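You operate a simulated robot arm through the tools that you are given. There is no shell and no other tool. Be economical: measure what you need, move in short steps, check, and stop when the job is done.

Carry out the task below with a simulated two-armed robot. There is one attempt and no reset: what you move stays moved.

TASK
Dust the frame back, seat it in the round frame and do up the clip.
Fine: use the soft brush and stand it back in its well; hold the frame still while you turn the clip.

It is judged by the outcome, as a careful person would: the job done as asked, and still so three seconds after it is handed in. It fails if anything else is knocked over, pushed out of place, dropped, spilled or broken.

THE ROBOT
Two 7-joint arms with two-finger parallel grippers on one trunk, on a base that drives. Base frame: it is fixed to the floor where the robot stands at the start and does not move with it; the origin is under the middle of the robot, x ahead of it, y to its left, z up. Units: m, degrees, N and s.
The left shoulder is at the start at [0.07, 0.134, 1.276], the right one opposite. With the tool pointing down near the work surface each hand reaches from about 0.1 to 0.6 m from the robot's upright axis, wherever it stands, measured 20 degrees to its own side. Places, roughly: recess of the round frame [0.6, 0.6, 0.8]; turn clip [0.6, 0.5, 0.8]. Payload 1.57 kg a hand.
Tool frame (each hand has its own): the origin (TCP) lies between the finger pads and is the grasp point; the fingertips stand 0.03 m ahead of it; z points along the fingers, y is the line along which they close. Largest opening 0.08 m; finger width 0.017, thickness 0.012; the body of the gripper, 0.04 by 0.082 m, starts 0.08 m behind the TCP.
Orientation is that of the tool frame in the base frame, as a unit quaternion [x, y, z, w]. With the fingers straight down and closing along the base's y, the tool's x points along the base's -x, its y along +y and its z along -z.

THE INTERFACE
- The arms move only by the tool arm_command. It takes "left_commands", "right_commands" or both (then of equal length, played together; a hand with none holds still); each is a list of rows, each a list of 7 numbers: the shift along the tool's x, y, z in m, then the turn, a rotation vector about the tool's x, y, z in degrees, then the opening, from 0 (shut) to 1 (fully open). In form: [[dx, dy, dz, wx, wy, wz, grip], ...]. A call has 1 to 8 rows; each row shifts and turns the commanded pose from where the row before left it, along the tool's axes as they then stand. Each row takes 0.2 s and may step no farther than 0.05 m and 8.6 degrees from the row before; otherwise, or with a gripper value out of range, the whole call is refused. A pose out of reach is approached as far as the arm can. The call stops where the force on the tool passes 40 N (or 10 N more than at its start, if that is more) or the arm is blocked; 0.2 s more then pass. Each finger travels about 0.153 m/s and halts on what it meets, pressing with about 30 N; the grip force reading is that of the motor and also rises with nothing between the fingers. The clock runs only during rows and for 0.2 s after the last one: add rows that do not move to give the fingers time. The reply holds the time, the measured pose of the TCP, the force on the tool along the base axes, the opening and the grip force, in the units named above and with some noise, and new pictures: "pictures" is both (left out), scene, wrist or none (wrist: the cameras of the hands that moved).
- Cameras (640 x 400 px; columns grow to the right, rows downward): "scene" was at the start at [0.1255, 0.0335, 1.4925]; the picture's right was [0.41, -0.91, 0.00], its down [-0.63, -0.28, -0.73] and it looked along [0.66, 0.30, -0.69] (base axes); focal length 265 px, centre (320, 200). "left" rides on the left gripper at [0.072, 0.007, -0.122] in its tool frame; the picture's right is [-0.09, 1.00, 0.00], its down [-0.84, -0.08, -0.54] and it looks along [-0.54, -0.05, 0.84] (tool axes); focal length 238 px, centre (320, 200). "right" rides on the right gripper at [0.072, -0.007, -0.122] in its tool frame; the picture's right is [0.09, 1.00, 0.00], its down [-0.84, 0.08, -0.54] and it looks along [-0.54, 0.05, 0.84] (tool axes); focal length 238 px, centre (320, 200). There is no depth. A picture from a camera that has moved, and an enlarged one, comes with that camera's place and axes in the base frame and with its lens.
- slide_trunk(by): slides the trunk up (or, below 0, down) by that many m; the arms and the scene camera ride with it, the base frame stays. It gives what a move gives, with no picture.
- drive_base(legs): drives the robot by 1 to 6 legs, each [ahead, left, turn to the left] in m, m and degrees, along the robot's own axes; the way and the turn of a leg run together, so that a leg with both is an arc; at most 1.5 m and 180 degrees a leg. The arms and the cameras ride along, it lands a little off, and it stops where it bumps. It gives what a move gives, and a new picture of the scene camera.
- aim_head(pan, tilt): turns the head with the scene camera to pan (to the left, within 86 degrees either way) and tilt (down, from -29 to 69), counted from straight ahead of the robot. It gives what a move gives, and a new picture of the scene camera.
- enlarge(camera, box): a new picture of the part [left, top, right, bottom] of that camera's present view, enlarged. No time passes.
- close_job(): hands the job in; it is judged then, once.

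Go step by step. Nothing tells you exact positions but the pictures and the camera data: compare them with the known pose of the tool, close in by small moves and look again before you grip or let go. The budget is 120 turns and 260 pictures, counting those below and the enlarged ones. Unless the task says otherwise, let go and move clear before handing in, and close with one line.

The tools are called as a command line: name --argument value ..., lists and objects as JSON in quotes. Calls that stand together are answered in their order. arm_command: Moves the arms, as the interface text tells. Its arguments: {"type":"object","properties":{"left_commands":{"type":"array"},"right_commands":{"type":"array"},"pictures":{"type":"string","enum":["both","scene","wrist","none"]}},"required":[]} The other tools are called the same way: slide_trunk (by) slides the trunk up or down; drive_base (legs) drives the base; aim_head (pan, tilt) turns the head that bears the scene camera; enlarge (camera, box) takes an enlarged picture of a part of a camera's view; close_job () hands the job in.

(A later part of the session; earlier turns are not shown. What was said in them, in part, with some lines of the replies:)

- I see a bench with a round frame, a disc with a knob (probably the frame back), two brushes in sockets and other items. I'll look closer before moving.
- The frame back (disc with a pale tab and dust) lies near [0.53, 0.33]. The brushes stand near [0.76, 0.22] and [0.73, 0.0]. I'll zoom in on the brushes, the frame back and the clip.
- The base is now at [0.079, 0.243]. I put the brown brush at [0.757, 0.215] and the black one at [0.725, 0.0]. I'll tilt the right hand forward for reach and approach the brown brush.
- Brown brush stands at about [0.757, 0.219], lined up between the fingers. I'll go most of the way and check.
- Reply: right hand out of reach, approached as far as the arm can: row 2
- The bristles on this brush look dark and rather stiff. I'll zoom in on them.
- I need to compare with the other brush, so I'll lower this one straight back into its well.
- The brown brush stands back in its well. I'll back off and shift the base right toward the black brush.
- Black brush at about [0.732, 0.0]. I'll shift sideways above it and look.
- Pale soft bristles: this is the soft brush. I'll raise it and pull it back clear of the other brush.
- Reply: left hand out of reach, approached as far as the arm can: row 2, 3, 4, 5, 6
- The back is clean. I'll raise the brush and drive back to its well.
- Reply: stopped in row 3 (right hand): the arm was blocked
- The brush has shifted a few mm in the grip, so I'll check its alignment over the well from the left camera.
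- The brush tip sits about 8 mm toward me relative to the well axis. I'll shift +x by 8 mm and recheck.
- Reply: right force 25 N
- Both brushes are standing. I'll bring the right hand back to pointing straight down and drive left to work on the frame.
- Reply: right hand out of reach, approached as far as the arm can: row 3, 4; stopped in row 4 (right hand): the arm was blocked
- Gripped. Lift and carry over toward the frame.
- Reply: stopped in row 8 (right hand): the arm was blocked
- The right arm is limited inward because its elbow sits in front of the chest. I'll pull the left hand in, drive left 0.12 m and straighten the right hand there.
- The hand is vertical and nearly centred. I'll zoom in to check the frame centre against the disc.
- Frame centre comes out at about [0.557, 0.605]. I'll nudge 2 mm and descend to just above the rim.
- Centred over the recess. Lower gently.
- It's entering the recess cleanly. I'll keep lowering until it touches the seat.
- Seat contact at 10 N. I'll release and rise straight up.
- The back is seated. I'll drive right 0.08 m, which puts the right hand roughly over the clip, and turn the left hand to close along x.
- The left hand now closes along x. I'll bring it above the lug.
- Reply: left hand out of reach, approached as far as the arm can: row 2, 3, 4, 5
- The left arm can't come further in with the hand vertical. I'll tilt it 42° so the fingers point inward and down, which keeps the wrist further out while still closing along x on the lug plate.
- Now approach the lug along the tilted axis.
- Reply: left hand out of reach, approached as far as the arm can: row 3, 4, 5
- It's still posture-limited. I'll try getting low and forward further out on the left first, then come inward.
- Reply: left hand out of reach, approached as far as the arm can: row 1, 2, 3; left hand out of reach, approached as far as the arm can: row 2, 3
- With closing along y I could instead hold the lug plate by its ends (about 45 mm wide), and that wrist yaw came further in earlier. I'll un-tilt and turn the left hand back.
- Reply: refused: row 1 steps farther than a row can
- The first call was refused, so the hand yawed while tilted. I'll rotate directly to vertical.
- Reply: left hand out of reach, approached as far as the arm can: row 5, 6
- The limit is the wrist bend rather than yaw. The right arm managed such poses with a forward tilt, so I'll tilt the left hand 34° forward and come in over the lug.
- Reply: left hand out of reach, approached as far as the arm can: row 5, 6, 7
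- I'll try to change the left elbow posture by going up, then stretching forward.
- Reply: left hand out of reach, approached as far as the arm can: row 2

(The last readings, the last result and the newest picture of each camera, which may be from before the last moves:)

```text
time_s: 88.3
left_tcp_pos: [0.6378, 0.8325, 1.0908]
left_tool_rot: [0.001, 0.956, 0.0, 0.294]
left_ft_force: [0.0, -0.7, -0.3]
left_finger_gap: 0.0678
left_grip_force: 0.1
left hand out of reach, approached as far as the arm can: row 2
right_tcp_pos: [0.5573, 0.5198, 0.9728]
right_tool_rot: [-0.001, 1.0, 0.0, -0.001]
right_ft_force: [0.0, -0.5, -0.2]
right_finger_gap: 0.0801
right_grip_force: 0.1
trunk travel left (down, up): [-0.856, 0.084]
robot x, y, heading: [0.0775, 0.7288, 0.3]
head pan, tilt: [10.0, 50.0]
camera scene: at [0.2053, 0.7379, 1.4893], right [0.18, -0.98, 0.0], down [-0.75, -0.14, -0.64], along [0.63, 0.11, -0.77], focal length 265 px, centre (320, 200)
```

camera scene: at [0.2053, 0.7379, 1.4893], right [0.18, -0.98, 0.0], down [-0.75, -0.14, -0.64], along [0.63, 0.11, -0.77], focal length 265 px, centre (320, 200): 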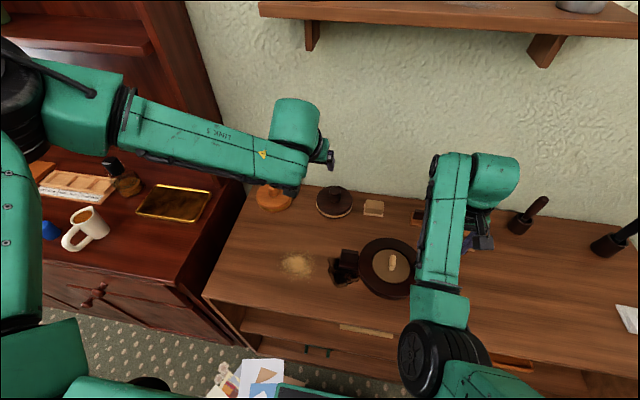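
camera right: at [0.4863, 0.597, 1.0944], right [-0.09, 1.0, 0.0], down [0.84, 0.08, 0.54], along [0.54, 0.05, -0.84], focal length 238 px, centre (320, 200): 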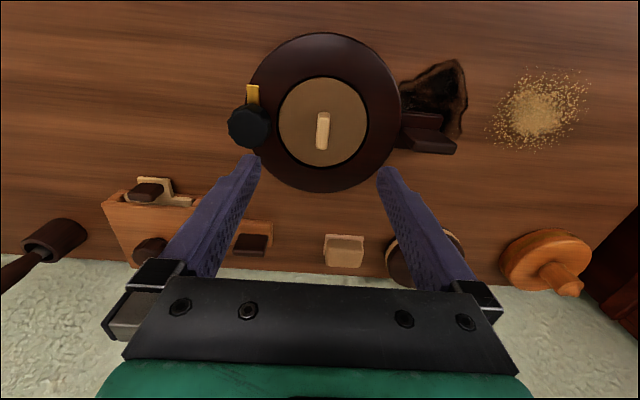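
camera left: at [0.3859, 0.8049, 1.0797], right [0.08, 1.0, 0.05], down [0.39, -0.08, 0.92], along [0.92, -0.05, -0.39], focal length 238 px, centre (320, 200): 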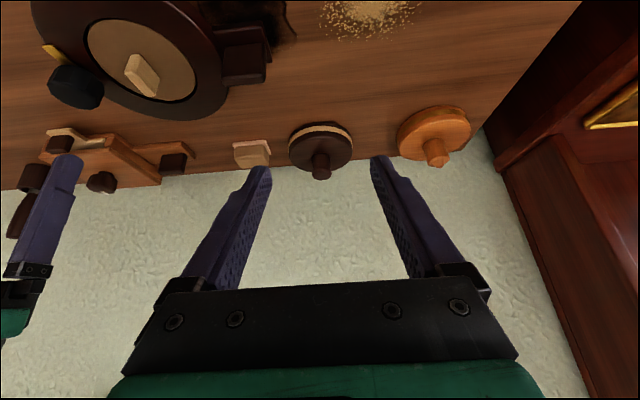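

So it was a minimum-distance limit: the hand was too close to the shoulder. Backing the base off should free both arms.

drive_base --legs '[[-0.1, 0.0, 0]]'

arm_command --left_commands '[[0, -0.038, 0.0, 0, 0, 0, 0.85], [0, -0.038, 0, 0, 0, 0, 0.85], [0, -0.038, 0, 0, 0, 0, 0.85], [0.0224, 0, 0.033, 0, 0, 0, 0.85], [0.0224, 0, 0.033, 0, 0, 0, 0.85], [0.0224, 0, 0.033, 0, 0, 0, 0.85], [0, 0, 0, 0, 0, 0, 0.85]]'

```text
time_s: 89.4
left_tcp_pos: [0.5392, 0.8316, 1.0892]
left_tool_rot: [0.0, 0.956, 0.0, 0.292]
left_ft_force: [-0.8, 0.6, -0.3]
left_finger_gap: 0.0681
left_grip_force: 0.1
right_tcp_pos: [0.4579, 0.5194, 0.9718]
right_tool_rot: [-0.002, 1.0, -0.001, -0.001]
right_ft_force: [-0.2, -0.4, 0.8]
right_finger_gap: 0.0803
right_grip_force: 0.1
trunk travel left (down, up): [-0.856, 0.084]
robot x, y, heading: [-0.0228, 0.7222, 0.3]
head pan, tilt: [10.0, 50.0]
camera scene: at [0.1083, 0.7374, 1.4889], right [0.18, -0.98, 0.0], down [-0.76, -0.14, -0.64], along [0.63, 0.11, -0.77], focal length 265 px, centre (320, 200)
```

scene: 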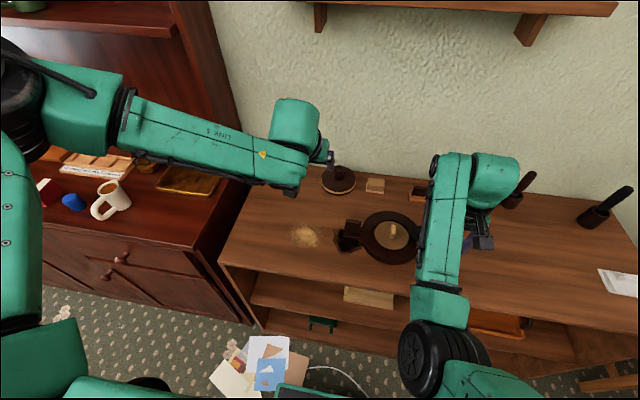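

```text
time_s: 91.0
left_tcp_pos: [0.4824, 0.8206, 1.0171]
left_tool_rot: [0.0, 0.956, 0.0, 0.293]
left_ft_force: [0.4, 0.1, 0.8]
left_finger_gap: 0.068
left_grip_force: 0.1
left hand out of reach, approached as far as the arm can: row 1, 2, 3, 4, 5, 6
right_tcp_pos: [0.4575, 0.5188, 0.9727]
right_tool_rot: [-0.001, 1.0, 0.0, 0.0]
right_ft_force: [0.3, 0.9, -0.1]
right_finger_gap: 0.0801
right_grip_force: 0.0
trunk travel left (down, up): [-0.856, 0.084]
robot x, y, heading: [-0.0225, 0.7265, 0.3]
head pan, tilt: [10.0, 50.0]
camera scene: at [0.1049, 0.7371, 1.4893], right [0.18, -0.98, 0.0], down [-0.75, -0.14, -0.64], along [0.63, 0.11, -0.77], focal length 265 px, centre (320, 200)
camera left: at [0.3546, 0.8279, 1.0768], right [0.08, 1.0, 0.05], down [0.39, -0.08, 0.92], along [0.92, -0.05, -0.39], focal length 238 px, centre (320, 200)
```

scene: 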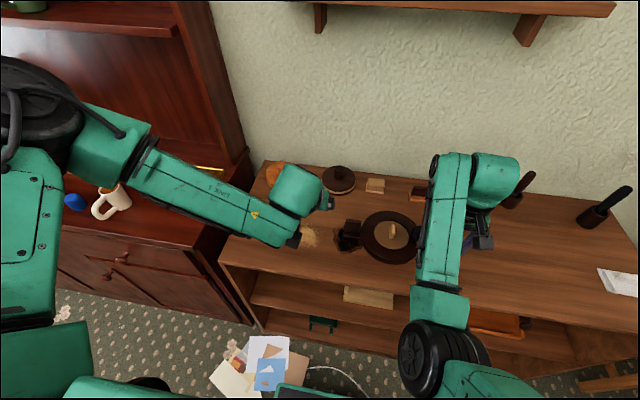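
left: 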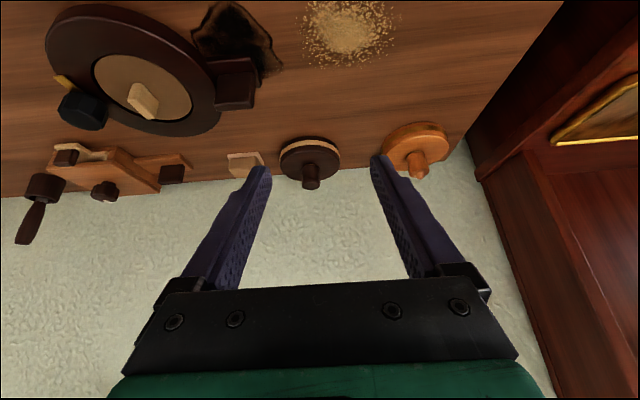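

The inward freedom seems better with the hands high relative to the shoulders. I'll raise both hands, shift the base right, and lower the trunk.

arm_command --left_commands '[[-0.014, 0, -0.021, 0, 0, 0, 0.85], [-0.014, 0, -0.021, 0, 0, 0, 0.85], [-0.014, 0, -0.021, 0, 0, 0, 0.85], [-0.014, 0, -0.021, 0, 0, 0, 0.85], [-0.02, 0, 0.0135, 0, 0, 0, 0.85], [-0.02, 0, 0.0135, 0, 0, 0, 0.85]]' --right_commands '[[0, 0, -0.045, 0, 0, 0, 1], [0, 0, -0.045, 0, 0, 0, 1], [0, 0, -0.045, 0, 0, 0, 1], [0, 0, -0.045, 0, 0, 0, 1], [0, 0, -0.02, 0, 0, 0, 1], [0, 0, 0, 0, 0, 0, 1]]' --pictures "none"

drive_base --legs '[[0.0, -0.09, 0]]'

slide_trunk --by -0.18

```text
time_s: 92.4
left_tcp_pos: [0.5319, 0.821, 1.1183]
left_tool_rot: [-0.001, 0.956, 0.0, 0.293]
left_ft_force: [0.2, 0.6, 0.7]
left_finger_gap: 0.0681
left_grip_force: 0.1
right_tcp_pos: [0.5228, 0.4917, 1.1317]
right_tool_rot: [-0.002, 1.0, -0.001, -0.001]
right_ft_force: [0.6, -0.9, 0.2]
right_finger_gap: 0.0801
right_grip_force: 0.0
right hand out of reach, approached as far as the arm can: row 1, 2, 3, 4, 5
trunk travel left (down, up): [-0.856, 0.084]
robot x, y, heading: [-0.0212, 0.7251, 0.2]
head pan, tilt: [10.0, 50.0]
```

```text
time_s: 93.5
left_tcp_pos: [0.5308, 0.7364, 1.1195]
left_tool_rot: [-0.003, 0.956, 0.0, 0.293]
left_ft_force: [1.0, 0.3, 0.3]
left_finger_gap: 0.0681
left_grip_force: 0.0
right_tcp_pos: [0.5231, 0.4058, 1.1344]
right_tool_rot: [-0.004, 1.0, -0.002, 0.001]
right_ft_force: [-0.1, -0.1, 0.4]
right_finger_gap: 0.0798
right_grip_force: 0.0
trunk travel left (down, up): [-0.856, 0.084]
robot x, y, heading: [-0.0208, 0.6335, 0.3]
head pan, tilt: [10.0, 50.0]
camera scene: at [0.105, 0.6544, 1.4893], right [0.18, -0.98, 0.0], down [-0.75, -0.14, -0.64], along [0.63, 0.11, -0.77], focal length 265 px, centre (320, 200)
```

scene: 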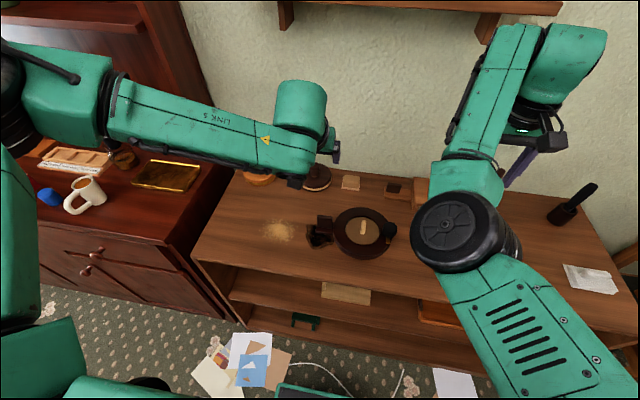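

```text
time_s: 95.5
left_tcp_pos: [0.5306, 0.7324, 0.9394]
left_tool_rot: [0.0, 0.956, 0.0, 0.293]
left_ft_force: [0.0, -0.3, -0.1]
left_finger_gap: 0.068
left_grip_force: 0.1
right_tcp_pos: [0.5229, 0.4029, 0.9545]
right_tool_rot: [-0.003, 1.0, -0.001, 0.002]
right_ft_force: [0.2, -0.2, 0.0]
right_finger_gap: 0.08
right_grip_force: 0.2
trunk travel left (down, up): [-0.676, 0.264]
robot x, y, heading: [-0.0211, 0.6346, 0.3]
head pan, tilt: [10.0, 50.0]
```

Both hands are now low with the trunk lowered, and the left is nearly at the lug. I'll look.

enlarge --camera "left" --box '[0, 0, 640, 400]'

enlarge --camera "scene" --box '[0, 0, 640, 400]'

```text
1.00 times, centred on (320, 200) of left
camera zoom: at [0.4026, 0.7392, 0.9998], right [0.07, 1.0, 0.05], down [0.39, -0.08, 0.92], along [0.92, -0.05, -0.39], focal length 238 px, centre (320, 200)
```

zoom: 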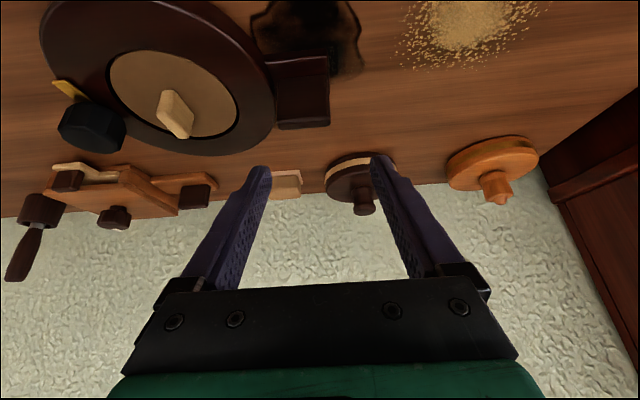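

```text
1.00 times, centred on (320, 200) of scene
camera zoom: at [0.1047, 0.6485, 1.3094], right [0.18, -0.98, 0.0], down [-0.75, -0.14, -0.64], along [0.63, 0.11, -0.77], focal length 265 px, centre (320, 200)
```

zoom: 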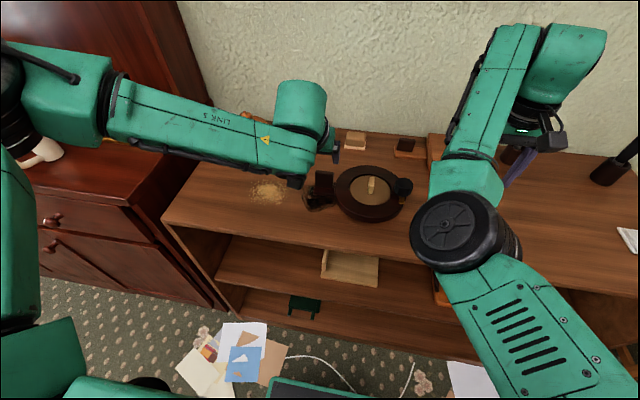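

Lug plate: centre about [0.557, 0.721], top z≈0.867, 43 mm wide. I'll move to a pre-grasp pose and check.

arm_command --left_commands '[[0.011, -0.006, 0.01, 0, 0, 0, 0.76], [0.011, -0.006, 0.01, 0, 0, 0, 0.76], [0, 0, 0, 0, 0, 0, 0.76]]' --pictures "wrist"

```text
time_s: 96.3
left_tcp_pos: [0.5234, 0.7224, 0.912]
left_tool_rot: [-0.001, 0.956, 0.001, 0.294]
left_ft_force: [-0.8, -0.4, 0.6]
left_finger_gap: 0.0609
left_grip_force: 0.0
right_tcp_pos: [0.5223, 0.4014, 0.9534]
right_tool_rot: [-0.002, 1.0, -0.001, 0.001]
right_ft_force: [0.1, 0.9, 0.5]
right_finger_gap: 0.08
right_grip_force: 0.2
trunk travel left (down, up): [-0.676, 0.264]
robot x, y, heading: [-0.0241, 0.6336, 0.2]
head pan, tilt: [10.0, 50.0]
camera left: at [0.3955, 0.7282, 0.9721], right [0.07, 1.0, 0.05], down [0.39, -0.08, 0.92], along [0.92, -0.05, -0.39], focal length 238 px, centre (320, 200)
```

left: 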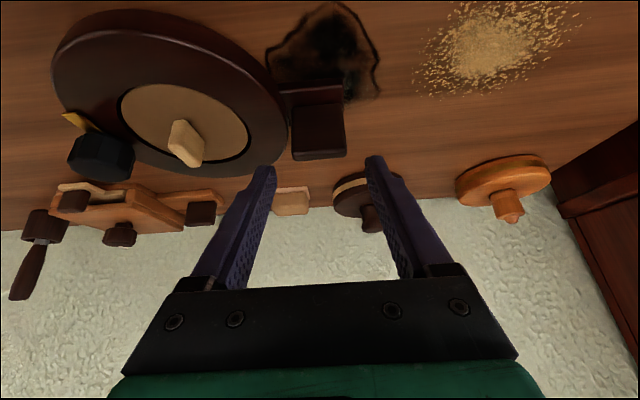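

The left pre-grasp is good. Before gripping, I'll check the right hand can reach over the clip.

arm_command --right_commands '[[-0.008, 0.032, 0, 0, 0, 0, 1], [-0.008, 0.032, 0, 0, 0, 0, 1], [-0.008, 0.032, 0, 0, 0, 0, 1], [-0.008, 0.032, 0, 0, 0, 0, 1], [0, 0, 0, 0, 0, 0, 1]]'

```text
time_s: 97.5
left_tcp_pos: [0.524, 0.7213, 0.9123]
left_tool_rot: [-0.001, 0.956, 0.001, 0.293]
left_ft_force: [0.7, -0.2, -0.5]
left_finger_gap: 0.0609
left_grip_force: 0.0
right_tcp_pos: [0.5579, 0.5274, 0.9517]
right_tool_rot: [-0.003, 1.0, 0.0, 0.001]
right_ft_force: [-0.6, -0.8, 0.3]
right_finger_gap: 0.0799
right_grip_force: 0.1
right hand out of reach, approached as far as the arm can: row 1
trunk travel left (down, up): [-0.676, 0.264]
robot x, y, heading: [-0.0191, 0.6348, 0.6]
head pan, tilt: [10.0, 50.0]
camera scene: at [0.1048, 0.648, 1.3093], right [0.18, -0.98, 0.0], down [-0.75, -0.14, -0.64], along [0.63, 0.12, -0.77], focal length 265 px, centre (320, 200)
camera right: at [0.487, 0.5212, 1.0732], right [-0.1, 1.0, 0.0], down [0.84, 0.08, 0.54], along [0.54, 0.05, -0.84], focal length 238 px, centre (320, 200)
```

scene: 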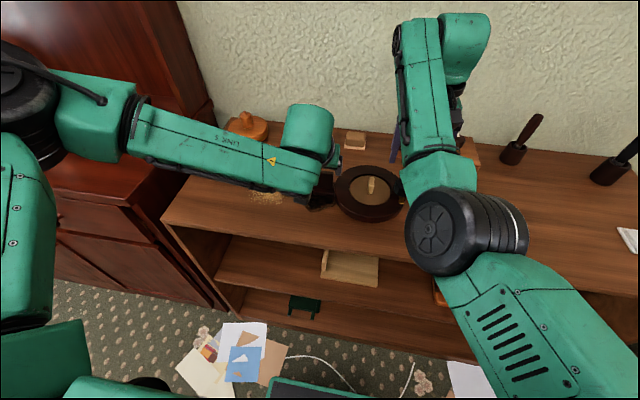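
right: 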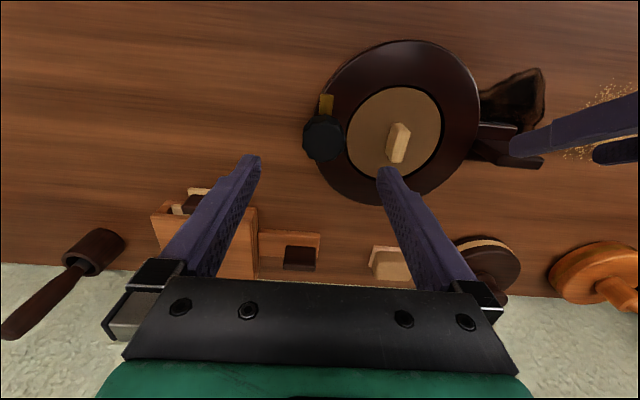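

The right hand reaches over the clip. Now I'll advance the left hand onto the lug plate.

arm_command --left_commands '[[0, 0, 0.02, 0, 0, 0, 0.76], [0, 0, 0.02, 0, 0, 0, 0.76], [0, 0, 0.017, 0, 0, 0, 0.76], [0, 0, 0, 0, 0, 0, 0.76]]' --pictures "wrist"

enlarge --camera "right" --box '[440, 60, 640, 200]'

```text
time_s: 98.6
left_tcp_pos: [0.5418, 0.7367, 0.8854]
left_tool_rot: [0.002, 0.952, -0.007, 0.305]
left_ft_force: [-5.4, -3.4, 19.9]
left_finger_gap: 0.0628
left_grip_force: 1.8
left hand out of reach, approached as far as the arm can: row 1, 2, 3
right_tcp_pos: [0.555, 0.5266, 0.953]
right_tool_rot: [-0.003, 1.0, -0.002, 0.001]
right_ft_force: [0.6, 0.2, -0.1]
right_finger_gap: 0.0798
right_grip_force: 0.1
trunk travel left (down, up): [-0.676, 0.264]
robot x, y, heading: [-0.0208, 0.6334, 0.1]
head pan, tilt: [10.0, 50.0]
stopped in row 4 (left hand): the force on the tool passed its limit (the readings are from after the stop); the commanded pose is now the measured one
camera left: at [0.4131, 0.7457, 0.9423], right [0.08, 1.0, 0.04], down [0.37, -0.07, 0.93], along [0.93, -0.06, -0.37], focal length 238 px, centre (320, 200)
```

left: 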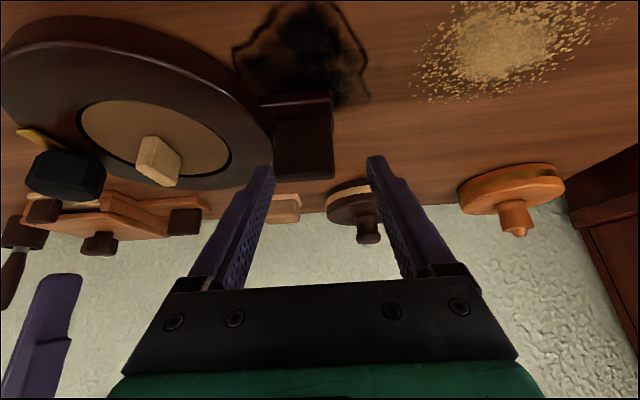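

```text
2.86 times, centred on (540, 130) of right
camera zoom: at [0.4847, 0.5211, 1.0744], right [-0.1, 1.0, 0.0], down [0.83, 0.08, 0.54], along [0.54, 0.05, -0.84], focal length 681 px, centre (-309, 400)
```

zoom: 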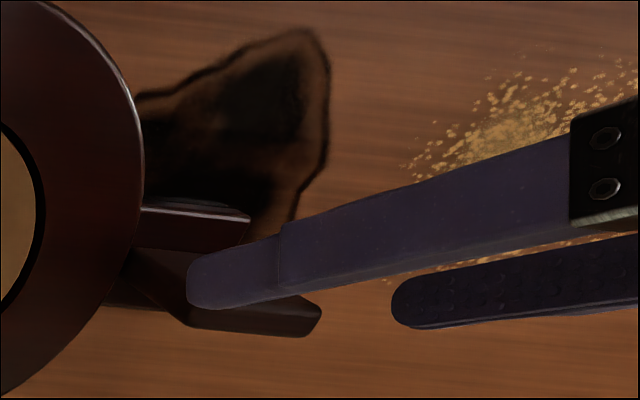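

The left hand drifted outward at its limit and a finger touched the plate top. I'll back off, raise both hands, shift the base right 5 cm and lower the trunk 10 cm more.

arm_command --left_commands '[[0, 0, -0.03, 0, 0, 0, 0.76], [-0.011, 0, -0.03, 0, 0, 0, 0.76], [-0.0224, 0, -0.033, 0, 0, 0, 0.76], [-0.0224, 0, -0.033, 0, 0, 0, 0.76], [0, 0, 0, 0, 0, 0, 0.76]]' --right_commands '[[0, 0, -0.025, 0, 0, 0, 1], [0, 0, -0.025, 0, 0, 0, 1], [0, 0, -0.025, 0, 0, 0, 1], [0, 0, -0.025, 0, 0, 0, 1], [0, 0, 0, 0, 0, 0, 1]]' --pictures "wrist"

drive_base --legs '[[0.0, -0.05, 0]]'

slide_trunk --by -0.1

```text
time_s: 99.8
left_tcp_pos: [0.5166, 0.7427, 1.0145]
left_tool_rot: [0.001, 0.954, -0.004, 0.299]
left_ft_force: [-1.2, 0.8, -1.0]
left_finger_gap: 0.0608
left_grip_force: 0.2
right_tcp_pos: [0.5582, 0.5292, 1.0516]
right_tool_rot: [-0.002, 1.0, -0.001, 0.0]
right_ft_force: [0.2, 0.4, -0.3]
right_finger_gap: 0.0799
right_grip_force: 0.0
trunk travel left (down, up): [-0.676, 0.264]
robot x, y, heading: [-0.022, 0.636, 0.3]
head pan, tilt: [10.0, 50.0]
camera right: at [0.4878, 0.5227, 1.1734], right [-0.1, 1.0, 0.0], down [0.84, 0.08, 0.54], along [0.54, 0.05, -0.84], focal length 238 px, centre (320, 200)
camera left: at [0.3884, 0.7502, 1.0735], right [0.08, 1.0, 0.05], down [0.38, -0.07, 0.92], along [0.92, -0.06, -0.38], focal length 238 px, centre (320, 200)
```

right: 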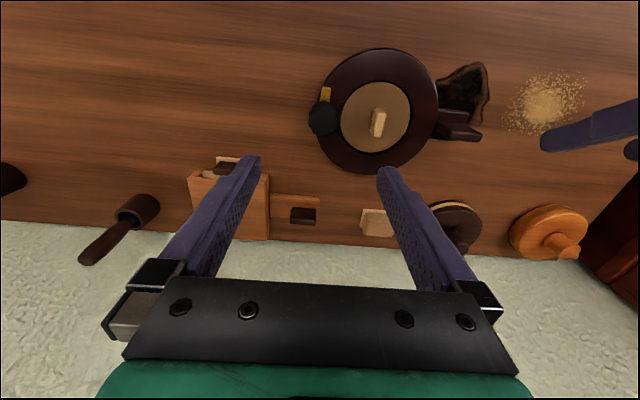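
left: 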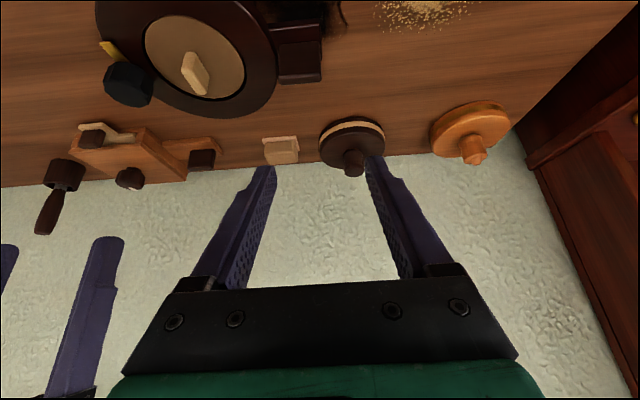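

```text
time_s: 100.7
left_tcp_pos: [0.5162, 0.6951, 1.0144]
left_tool_rot: [0.001, 0.954, -0.006, 0.3]
left_ft_force: [0.6, 0.5, 0.0]
left_finger_gap: 0.0607
left_grip_force: 0.1
right_tcp_pos: [0.5579, 0.4824, 1.0532]
right_tool_rot: [-0.003, 1.0, -0.002, 0.001]
right_ft_force: [0.7, 0.3, -0.3]
right_finger_gap: 0.0798
right_grip_force: 0.1
trunk travel left (down, up): [-0.676, 0.264]
robot x, y, heading: [-0.0212, 0.5836, 0.1]
head pan, tilt: [10.0, 50.0]
camera scene: at [0.1047, 0.6018, 1.3093], right [0.18, -0.98, 0.0], down [-0.75, -0.14, -0.64], along [0.63, 0.11, -0.77], focal length 265 px, centre (320, 200)
```

scene: 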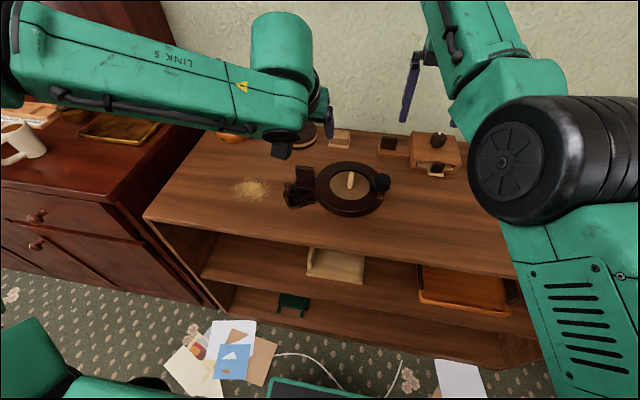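

```text
time_s: 102.0
left_tcp_pos: [0.5162, 0.692, 0.9147]
left_tool_rot: [0.001, 0.954, -0.004, 0.301]
left_ft_force: [-0.3, -0.3, 0.5]
left_finger_gap: 0.061
left_grip_force: 0.0
right_tcp_pos: [0.5585, 0.4788, 0.9518]
right_tool_rot: [-0.004, 1.0, 0.0, 0.001]
right_ft_force: [-0.6, -0.1, -0.4]
right_finger_gap: 0.0801
right_grip_force: 0.0
trunk travel left (down, up): [-0.576, 0.364]
robot x, y, heading: [-0.0248, 0.5848, 0.2]
head pan, tilt: [10.0, 50.0]
```

The left hand is free again. I'll realign it over the lug.

arm_command --left_commands '[[-0.003, 0.0285, 0.0067, 0, 0, 0, 0.76], [0, 0, 0.015, 0, 0, 0, 0.76], [0, 0, 0, 0, 0, 0, 0.76]]' --pictures "wrist"

```text
time_s: 102.8
left_tcp_pos: [0.5305, 0.7214, 0.8992]
left_tool_rot: [-0.001, 0.954, -0.003, 0.3]
left_ft_force: [-0.9, -0.8, 0.6]
left_finger_gap: 0.061
left_grip_force: 0.0
right_tcp_pos: [0.5578, 0.4797, 0.9523]
right_tool_rot: [-0.004, 1.0, -0.001, 0.0]
right_ft_force: [0.9, -0.7, -0.1]
right_finger_gap: 0.0801
right_grip_force: 0.1
trunk travel left (down, up): [-0.576, 0.364]
robot x, y, heading: [-0.0242, 0.5855, 0.7]
head pan, tilt: [10.0, 50.0]
camera left: at [0.4022, 0.7299, 0.9568], right [0.08, 1.0, 0.04], down [0.38, -0.07, 0.92], along [0.92, -0.06, -0.38], focal length 238 px, centre (320, 200)
```

left: 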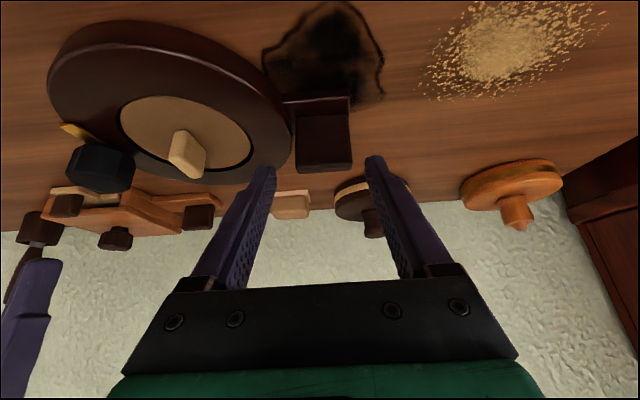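

Plate centre is 3 mm further to +y. I'll correct and advance.

arm_command --left_commands '[[0, 0.003, 0.015, 0, 0, 0, 0.76], [0, 0, 0.015, 0, 0, 0, 0.76], [0, 0, 0.013, 0, 0, 0, 0.76], [0, 0, 0, 0, 0, 0, 0.76]]' --pictures "wrist"

enlarge --camera "right" --box '[400, 40, 640, 200]'

```text
time_s: 103.8
left_tcp_pos: [0.5548, 0.7226, 0.8637]
left_tool_rot: [0.001, 0.954, -0.004, 0.3]
left_ft_force: [-0.6, -0.3, -0.5]
left_finger_gap: 0.061
left_grip_force: 0.1
right_tcp_pos: [0.5571, 0.4795, 0.9525]
right_tool_rot: [-0.004, 1.0, -0.001, 0.0]
right_ft_force: [0.5, -0.5, -0.5]
right_finger_gap: 0.0802
right_grip_force: 0.1
trunk travel left (down, up): [-0.576, 0.364]
robot x, y, heading: [-0.0194, 0.5843, 0.2]
head pan, tilt: [10.0, 50.0]
camera left: at [0.4272, 0.7307, 0.9214], right [0.08, 1.0, 0.05], down [0.38, -0.07, 0.92], along [0.92, -0.06, -0.38], focal length 238 px, centre (320, 200)
```

left: 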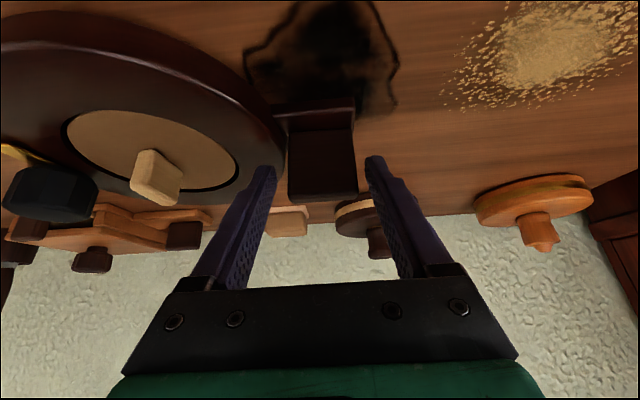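

```text
2.50 times, centred on (520, 120) of right
camera zoom: at [0.4871, 0.4732, 1.0738], right [-0.1, 1.0, 0.0], down [0.84, 0.08, 0.54], along [0.54, 0.05, -0.84], focal length 596 px, centre (-180, 400)
```

zoom: 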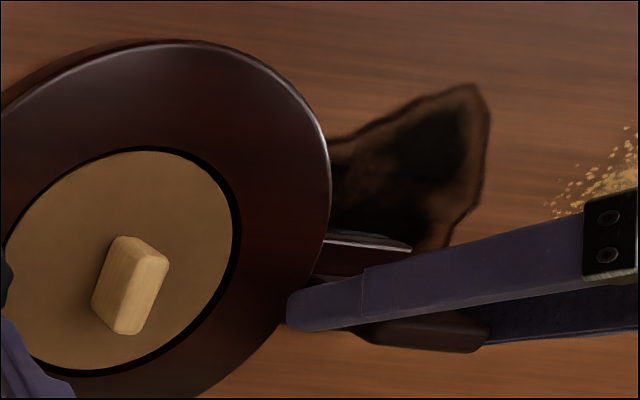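

The plate lies between the fingers, so I'll close gently.

arm_command --left_commands '[[0, 0.001, 0.003, 0, 0, 0, 0.65], [0, 0, 0, 0, 0, 0, 0.55], [0, 0, 0, 0, 0, 0, 0.5], [0, 0, 0, 0, 0, 0, 0.4], [0, 0, 0, 0, 0, 0, 0.2], [0, 0, 0, 0, 0, 0, 0.2]]' --pictures "wrist"

enlarge --camera "right" --box '[290, 40, 640, 200]'

```text
time_s: 105.2
left_tcp_pos: [0.5572, 0.7231, 0.8611]
left_tool_rot: [0.0, 0.954, -0.004, 0.3]
left_ft_force: [0.8, -0.1, 1.2]
left_finger_gap: 0.0457
left_grip_force: 31.0
right_tcp_pos: [0.558, 0.4793, 0.9528]
right_tool_rot: [-0.004, 1.0, -0.001, 0.001]
right_ft_force: [0.6, 0.6, 0.4]
right_finger_gap: 0.0798
right_grip_force: 0.2
trunk travel left (down, up): [-0.576, 0.364]
robot x, y, heading: [-0.0224, 0.5881, 0.2]
head pan, tilt: [10.0, 50.0]
camera left: at [0.4289, 0.7318, 0.9196], right [0.08, 1.0, 0.05], down [0.38, -0.07, 0.92], along [0.92, -0.06, -0.38], focal length 238 px, centre (320, 200)
```

left: 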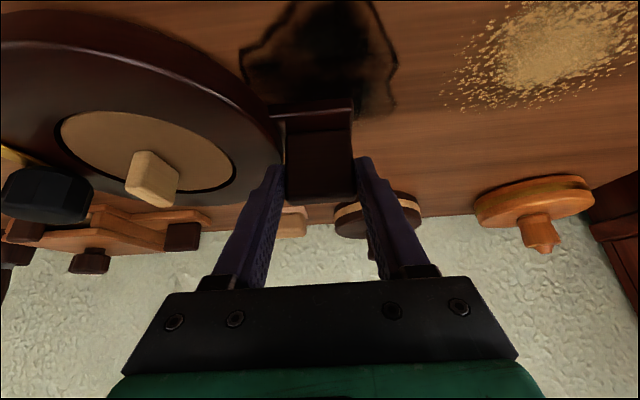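

```text
1.83 times, centred on (465, 120) of right
camera zoom: at [0.4873, 0.4732, 1.0737], right [-0.1, 1.0, 0.0], down [0.84, 0.08, 0.54], along [0.54, 0.05, -0.84], focal length 436 px, centre (55, 346)
```

zoom: 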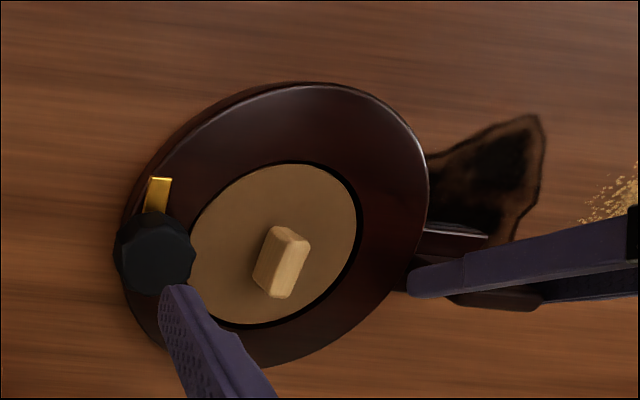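

The frame is held (gap 0.046). Now the right hand moves over the clip and pre-turns -42°.

arm_command --right_commands '[[0, 0.026, 0, 0, 0, 0, 1], [0, 0.025, 0, 0, 0, 0, 1], [0, 0, 0, 0, 0, -8.5, 1], [0, 0, 0, 0, 0, -8.5, 1], [0, 0, 0, 0, 0, -8.5, 1], [0, 0, 0, 0, 0, -8.5, 1], [0, 0, 0, 0, 0, -8.5, 1], [0, 0, 0, 0, 0, 0, 1]]' --pictures "wrist"

```text
time_s: 107.0
left_tcp_pos: [0.5578, 0.7234, 0.8608]
left_tool_rot: [0.001, 0.954, -0.004, 0.3]
left_ft_force: [-1.3, 0.5, 0.1]
left_finger_gap: 0.0457
left_grip_force: 30.0
right_tcp_pos: [0.5566, 0.5242, 0.9558]
right_tool_rot: [-0.366, 0.931, -0.002, 0.003]
right_ft_force: [-0.1, -0.4, 0.5]
right_finger_gap: 0.08
right_grip_force: 0.0
right hand out of reach, approached as far as the arm can: row 2
trunk travel left (down, up): [-0.576, 0.364]
robot x, y, heading: [-0.0183, 0.5851, 0.1]
head pan, tilt: [10.0, 50.0]
camera right: at [0.5089, 0.4696, 1.0771], right [-0.75, 0.67, 0.0], down [0.56, 0.63, 0.54], along [0.37, 0.4, -0.84], focal length 238 px, centre (320, 200)
```

right: 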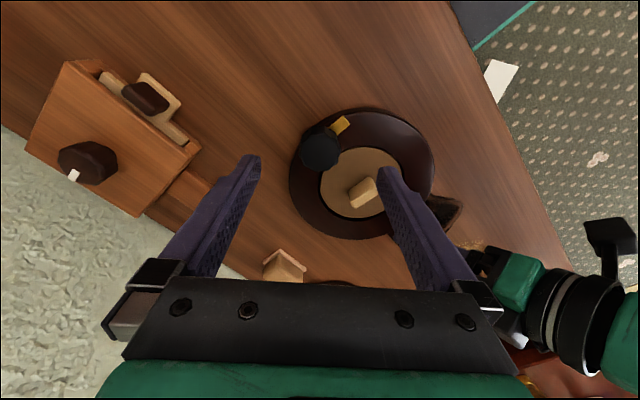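

It stopped 6 mm short in y. I'll test whether it can make up the rest while descending.

arm_command --right_commands '[[-0.0044, 0.0048, 0.01, 0, 0, 0, 1], [0, 0, 0.015, 0, 0, 0, 1], [0, 0, 0, 0, 0, 0, 1]]' --pictures "none"

```text
time_s: 107.8
left_tcp_pos: [0.5584, 0.7237, 0.8615]
left_tool_rot: [0.0, 0.954, -0.003, 0.299]
left_ft_force: [-0.2, -0.5, -0.6]
left_finger_gap: 0.0458
left_grip_force: 29.5
right_tcp_pos: [0.5592, 0.5295, 0.9315]
right_tool_rot: [-0.366, 0.931, -0.001, 0.0]
right_ft_force: [0.1, -0.4, 0.1]
right_finger_gap: 0.08
right_grip_force: 0.1
trunk travel left (down, up): [-0.576, 0.364]
robot x, y, heading: [-0.0212, 0.5851, 0.3]
head pan, tilt: [10.0, 50.0]
```

It reached. I'll check alignment with the clip.

enlarge --camera "right" --box '[220, 80, 460, 230]'

```text
2.67 times, centred on (340, 155) of right
camera zoom: at [0.5117, 0.4762, 1.052], right [-0.75, 0.67, 0.0], down [0.56, 0.63, 0.54], along [0.36, 0.4, -0.84], focal length 636 px, centre (267, 320)
```

zoom: 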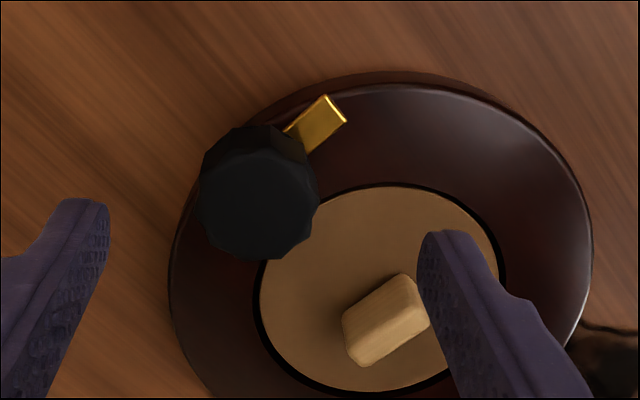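

The frame had shifted about 6 mm in x when the finger touched it earlier. The clip is now near [0.565, 0.533], so I'll correct and descend.

arm_command --right_commands '[[-0.0068, -0.0015, 0.01, 0, 0, 0, 1], [0, 0, 0.02, 0, 0, 0, 1], [0, 0, 0.02, 0, 0, 0, 1], [0, 0, 0, 0, 0, 0, 1]]' --pictures "wrist"

```text
time_s: 108.8
left_tcp_pos: [0.5571, 0.7239, 0.8613]
left_tool_rot: [0.0, 0.954, -0.004, 0.3]
left_ft_force: [-0.4, 0.5, 0.9]
left_finger_gap: 0.0456
left_grip_force: 30.3
right_tcp_pos: [0.5631, 0.5348, 0.8803]
right_tool_rot: [-0.365, 0.931, 0.0, 0.0]
right_ft_force: [0.5, 0.0, 0.4]
right_finger_gap: 0.08
right_grip_force: 0.2
trunk travel left (down, up): [-0.576, 0.364]
robot x, y, heading: [-0.0206, 0.585, 0.2]
head pan, tilt: [10.0, 50.0]
camera right: at [0.5169, 0.4808, 1.0011], right [-0.75, 0.67, 0.0], down [0.56, 0.63, 0.54], along [0.36, 0.4, -0.84], focal length 238 px, centre (320, 200)
```

right: 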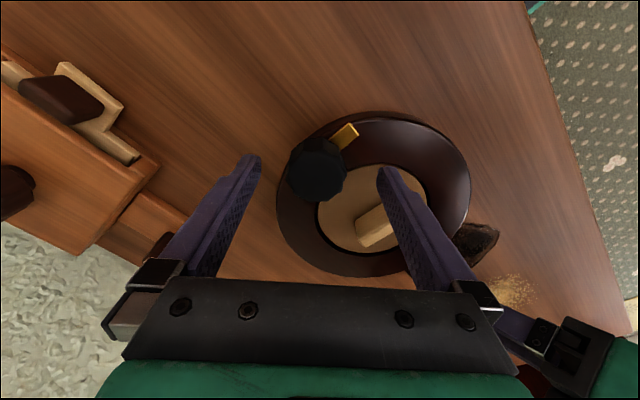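

Centred on the clip. Lower slightly and close.

arm_command --right_commands '[[0, 0, 0.006, 0, 0, 0, 1], [0, 0, 0, 0, 0, 0, 0.7], [0, 0, 0, 0, 0, 0, 0.4], [0, 0, 0, 0, 0, 0, 0.2], [0, 0, 0, 0, 0, 0, 0.2]]' --pictures "wrist"

```text
time_s: 110.0
left_tcp_pos: [0.5561, 0.7243, 0.8605]
left_tool_rot: [-0.001, 0.954, -0.002, 0.3]
left_ft_force: [-4.1, 6.2, 2.9]
left_finger_gap: 0.0455
left_grip_force: 30.5
right_tcp_pos: [0.5647, 0.5326, 0.8742]
right_tool_rot: [-0.364, 0.931, -0.002, 0.0]
right_ft_force: [3.5, -7.3, -0.6]
right_finger_gap: 0.0397
right_grip_force: 29.9
trunk travel left (down, up): [-0.576, 0.364]
robot x, y, heading: [-0.0197, 0.5847, 0.3]
head pan, tilt: [10.0, 50.0]
camera right: at [0.5171, 0.4797, 0.9957], right [-0.74, 0.67, 0.0], down [0.56, 0.63, 0.54], along [0.36, 0.4, -0.84], focal length 238 px, centre (320, 200)
```

right: 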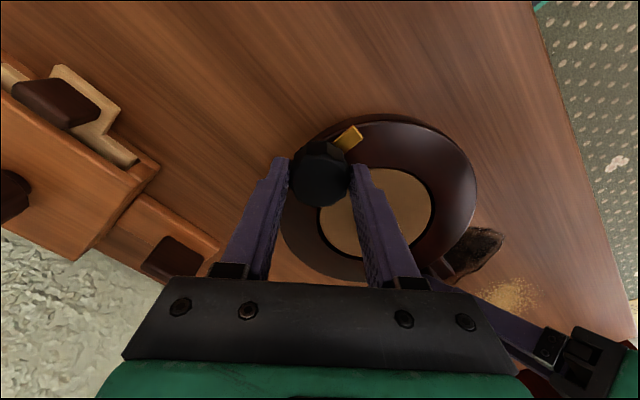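

Clip gripped while the left holds the frame. I'll turn clockwise in steps.

arm_command --right_commands '[[0, 0, 0, 0, 0, 6, 0.2], [0, 0, 0, 0, 0, 6, 0.2], [0, 0, 0, 0, 0, 6, 0.2], [0, 0, 0, 0, 0, 6, 0.2], [0, 0, 0, 0, 0, 6, 0.2], [0, 0, 0, 0, 0, 0, 0.2]]' --pictures "wrist"

```text
time_s: 111.4
left_tcp_pos: [0.5568, 0.7233, 0.8619]
left_tool_rot: [-0.001, 0.954, -0.003, 0.299]
left_ft_force: [0.2, 6.6, 2.2]
left_finger_gap: 0.0459
left_grip_force: 30.0
right_tcp_pos: [0.5636, 0.5329, 0.8766]
right_tool_rot: [-0.112, 0.994, -0.001, 0.0]
right_ft_force: [0.8, -5.1, 0.2]
right_finger_gap: 0.0394
right_grip_force: 29.9
trunk travel left (down, up): [-0.576, 0.364]
robot x, y, heading: [-0.0201, 0.5884, 0.3]
head pan, tilt: [10.0, 50.0]
camera right: at [0.4957, 0.5119, 0.9959], right [-0.31, 0.95, 0.0], down [0.8, 0.26, 0.54], along [0.52, 0.17, -0.84], focal length 238 px, centre (320, 200)
```

right: 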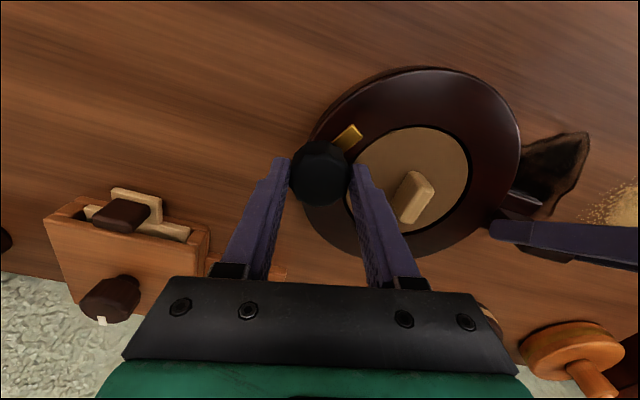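

The tongue turns with the knob. Continue 60° more.

arm_command --right_commands '[[0, 0, 0, 0, 0, 7.5, 0.2], [0, 0, 0, 0, 0, 7.5, 0.2], [0, 0, 0, 0, 0, 7.5, 0.2], [0, 0, 0, 0, 0, 7.5, 0.2], [0, 0, 0, 0, 0, 7.5, 0.2], [0, 0, 0, 0, 0, 7.5, 0.2], [0, 0, 0, 0, 0, 7.5, 0.2], [0, 0, 0, 0, 0, 7.5, 0.2]]' --pictures "wrist"

```text
time_s: 113.2
left_tcp_pos: [0.557, 0.7232, 0.8607]
left_tool_rot: [0.002, 0.954, -0.005, 0.3]
left_ft_force: [-2.9, -10.0, 1.6]
left_finger_gap: 0.0459
left_grip_force: 30.1
right_tcp_pos: [0.5635, 0.5347, 0.8749]
right_tool_rot: [0.401, 0.916, 0.0, 0.001]
right_ft_force: [2.7, 10.6, 0.1]
right_finger_gap: 0.0395
right_grip_force: 29.8
trunk travel left (down, up): [-0.576, 0.364]
robot x, y, heading: [-0.0267, 0.5848, 0.4]
head pan, tilt: [10.0, 50.0]
camera right: at [0.5111, 0.5833, 0.9958], right [0.67, 0.74, 0.0], down [0.62, -0.56, 0.54], along [0.41, -0.36, -0.84], focal length 238 px, centre (320, 200)
```

right: 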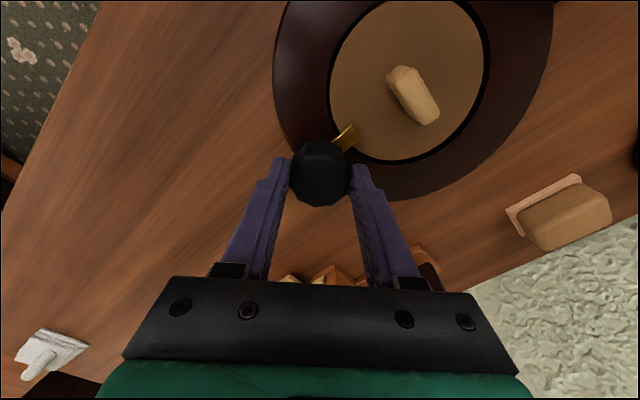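

enlarge --camera "right" --box '[260, 20, 500, 220]'

enlarge --camera "scene" --box '[260, 80, 460, 240]'

```text
2.00 times, centred on (380, 120) of right
camera zoom: at [0.5111, 0.5833, 0.9958], right [0.67, 0.74, 0.0], down [0.62, -0.56, 0.54], along [0.41, -0.36, -0.84], focal length 477 px, centre (200, 360)
```

zoom: 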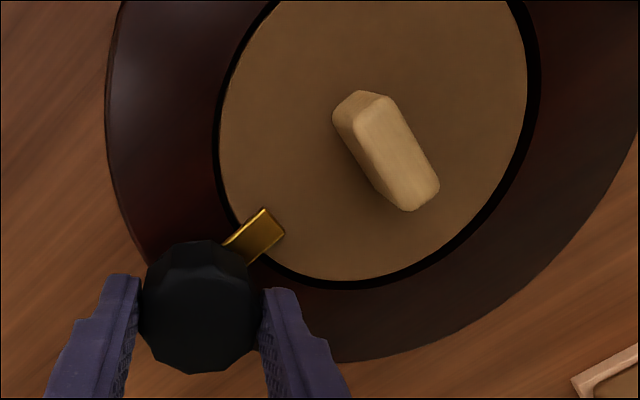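

```text
2.50 times, centred on (360, 160) of scene
camera zoom: at [0.1051, 0.5985, 1.2093], right [0.18, -0.98, 0.0], down [-0.75, -0.14, -0.64], along [0.63, 0.11, -0.77], focal length 663 px, centre (220, 300)
```

zoom: 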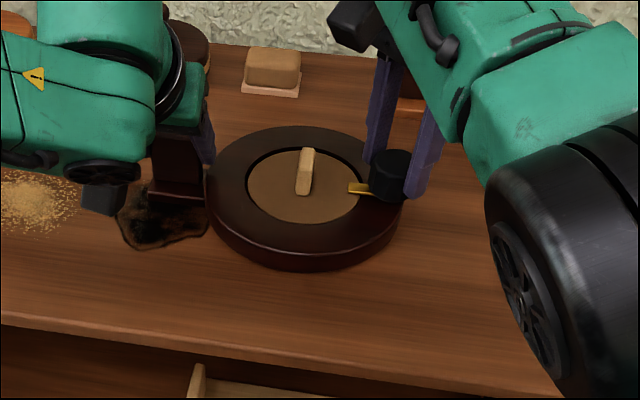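

The tongue now lies over the back, pointing at its centre. I'll release the clip and raise the right hand, with the left still holding.

arm_command --right_commands '[[0, 0, 0, 0, 0, 0, 0.6], [0, 0, 0, 0, 0, 0, 0.8], [0, 0, 0, 0, 0, 0, 0.8], [0, 0, -0.03, 0, 0, 0, 0.8], [0, 0, -0.035, 0, 0, 0, 0.8], [0, 0, 0, 0, 0, 0, 0.8]]' --pictures "wrist"

```text
time_s: 114.6
left_tcp_pos: [0.5562, 0.7236, 0.8615]
left_tool_rot: [0.001, 0.954, -0.004, 0.3]
left_ft_force: [-1.2, 0.2, 0.0]
left_finger_gap: 0.0457
left_grip_force: 30.2
right_tcp_pos: [0.5643, 0.5335, 0.924]
right_tool_rot: [0.397, 0.918, 0.004, 0.007]
right_ft_force: [0.3, -0.9, -0.6]
right_finger_gap: 0.0639
right_grip_force: 0.0
right hand out of reach, approached as far as the arm can: row 5
trunk travel left (down, up): [-0.576, 0.364]
robot x, y, heading: [-0.0231, 0.5849, 0.2]
head pan, tilt: [10.0, 50.0]
camera right: at [0.5093, 0.5824, 1.0442], right [0.66, 0.75, 0.01], down [0.62, -0.56, 0.55], along [0.42, -0.36, -0.83], focal length 238 px, centre (320, 200)
```

right: 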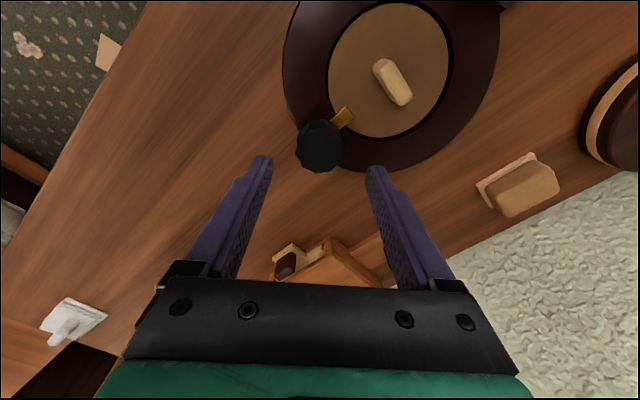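

Now I'll move the right hand aside, then release the left and retreat along its axis.

arm_command --right_commands '[[-0.0245, -0.0226, 0, 0, 0, 0, 0.8], [-0.0245, -0.0226, 0, 0, 0, 0, 0.8], [-0.0245, -0.0226, 0, 0, 0, 0, 0.8], [0, 0, 0, 0, 0, 0, 0.8]]' --pictures "none"

arm_command --left_commands '[[0, 0, 0, 0, 0, 0, 0.62], [0, 0, 0, 0, 0, 0, 0.7], [0, 0, 0, 0, 0, 0, 0.74], [0, 0, -0.02, 0, 0, 0, 0.74], [0, 0, -0.035, 0, 0, 0, 0.74], [0, 0, -0.035, 0, 0, 0, 0.74], [0, 0, 0, 0, 0, 0, 0.74]]'

```text
time_s: 115.6
left_tcp_pos: [0.5566, 0.7231, 0.8616]
left_tool_rot: [0.001, 0.954, -0.004, 0.3]
left_ft_force: [-0.8, -0.8, 0.2]
left_finger_gap: 0.0457
left_grip_force: 29.6
right_tcp_pos: [0.5662, 0.494, 0.9288]
right_tool_rot: [0.379, 0.926, 0.0, 0.011]
right_ft_force: [-0.5, 0.5, -0.4]
right_finger_gap: 0.0641
right_grip_force: 0.0
right hand out of reach, approached as far as the arm can: row 2, 3
trunk travel left (down, up): [-0.576, 0.364]
robot x, y, heading: [-0.0204, 0.5857, 0.4]
head pan, tilt: [10.0, 50.0]
```

```text
time_s: 117.2
left_tcp_pos: [0.5064, 0.7267, 0.9341]
left_tool_rot: [-0.001, 0.954, -0.003, 0.299]
left_ft_force: [0.4, 0.0, 0.7]
left_finger_gap: 0.0593
left_grip_force: 0.0
right_tcp_pos: [0.5676, 0.4943, 0.9281]
right_tool_rot: [0.379, 0.926, 0.001, 0.011]
right_ft_force: [0.1, -0.1, -0.2]
right_finger_gap: 0.0641
right_grip_force: 0.1
trunk travel left (down, up): [-0.576, 0.364]
robot x, y, heading: [-0.0197, 0.5873, 0.5]
head pan, tilt: [10.0, 50.0]
camera scene: at [0.1057, 0.5984, 1.2092], right [0.18, -0.98, 0.0], down [-0.75, -0.14, -0.64], along [0.63, 0.11, -0.77], focal length 265 px, centre (320, 200)
camera left: at [0.3779, 0.7339, 0.9921], right [0.08, 1.0, 0.05], down [0.38, -0.07, 0.92], along [0.92, -0.06, -0.38], focal length 238 px, centre (320, 200)
```

scene: 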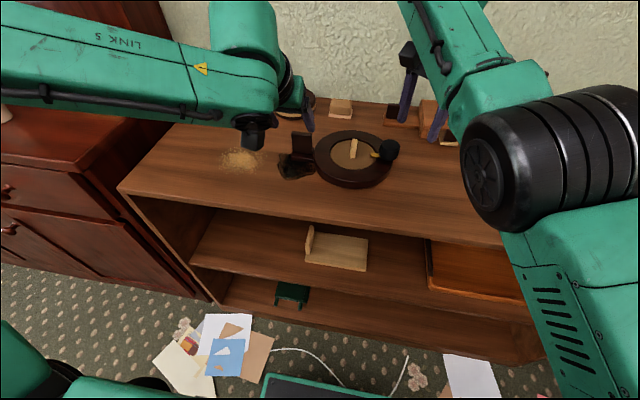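
left: 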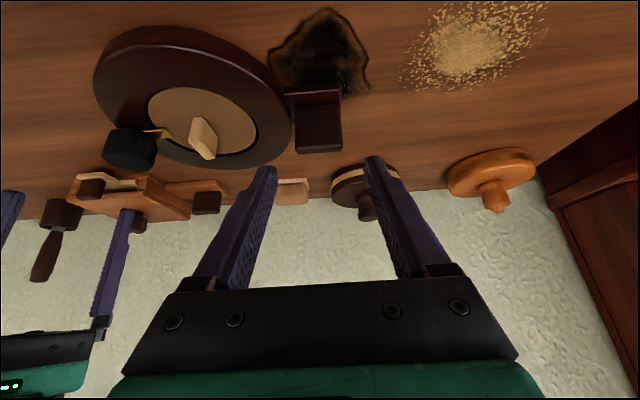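

Everything is released. I'll raise the trunk to clear the bench and do a final check.

slide_trunk --by 0.25

aim_head --pan -20 --tilt 45

enlarge --camera "left" --box '[0, 0, 400, 200]'

enlarge --camera "right" --box '[0, 0, 640, 400]'

```text
time_s: 119.8
left_tcp_pos: [0.5067, 0.7254, 1.1835]
left_tool_rot: [0.0, 0.954, -0.004, 0.301]
left_ft_force: [0.4, 0.2, -0.5]
left_finger_gap: 0.0591
left_grip_force: 0.1
right_tcp_pos: [0.5663, 0.494, 1.1793]
right_tool_rot: [0.379, 0.925, 0.0, 0.01]
right_ft_force: [0.3, 0.7, 0.5]
right_finger_gap: 0.064
right_grip_force: 0.1
trunk travel left (down, up): [-0.826, 0.114]
robot x, y, heading: [-0.0237, 0.5827, 0.1]
head pan, tilt: [10.0, 50.0]
```

```text
time_s: 120.8
left_tcp_pos: [0.5056, 0.7256, 1.1837]
left_tool_rot: [0.0, 0.954, -0.004, 0.3]
left_ft_force: [-0.4, 0.3, 0.6]
left_finger_gap: 0.0591
left_grip_force: 0.0
right_tcp_pos: [0.5663, 0.4945, 1.1787]
right_tool_rot: [0.379, 0.925, 0.001, 0.01]
right_ft_force: [-0.8, 0.3, 0.1]
right_finger_gap: 0.064
right_grip_force: 0.1
trunk travel left (down, up): [-0.826, 0.114]
robot x, y, heading: [-0.0244, 0.5865, 0.4]
head pan, tilt: [-20.0, 45.0]
camera scene: at [0.1057, 0.5573, 1.4662], right [-0.34, -0.94, 0.0], down [-0.67, 0.24, -0.71], along [0.67, -0.24, -0.71], focal length 265 px, centre (320, 200)
```

scene: 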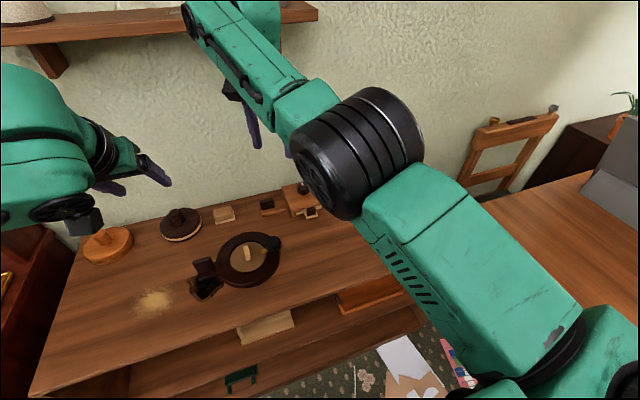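

```text
1.60 times, centred on (200, 100) of left
camera zoom: at [0.3776, 0.7339, 1.2422], right [0.08, 1.0, 0.05], down [0.38, -0.07, 0.92], along [0.92, -0.06, -0.38], focal length 381 px, centre (512, 360)
```

zoom: 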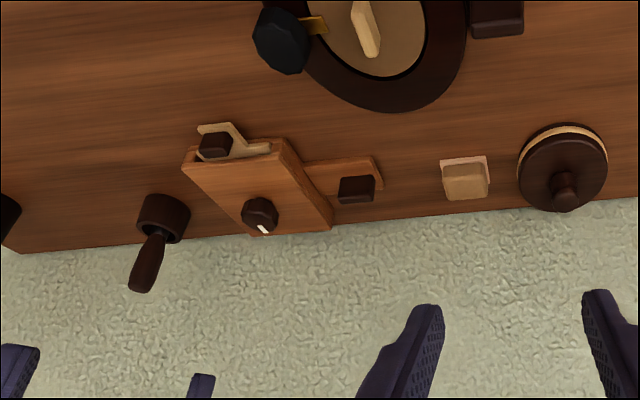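

```text
1.00 times, centred on (320, 200) of right
camera zoom: at [0.5091, 0.5417, 1.2982], right [0.63, 0.77, 0.01], down [0.64, -0.53, 0.56], along [0.44, -0.35, -0.83], focal length 238 px, centre (320, 200)
```

zoom: 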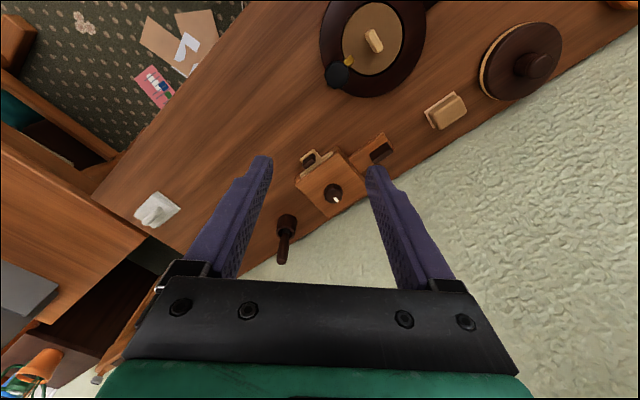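

The back is seated, the clip tongue lies over it, both hands are clear, and the brushes were upright in their wells when last seen. Handing in.

close_job

```text
The job is handed in.
```

I dusted the frame back with the soft brush, stood the brush back in its well, seated the back in the round frame and closed the clip while the left hand held the frame. A left finger brushed the frame before I gripped it, so the frame now sits about 6 mm from where it started.
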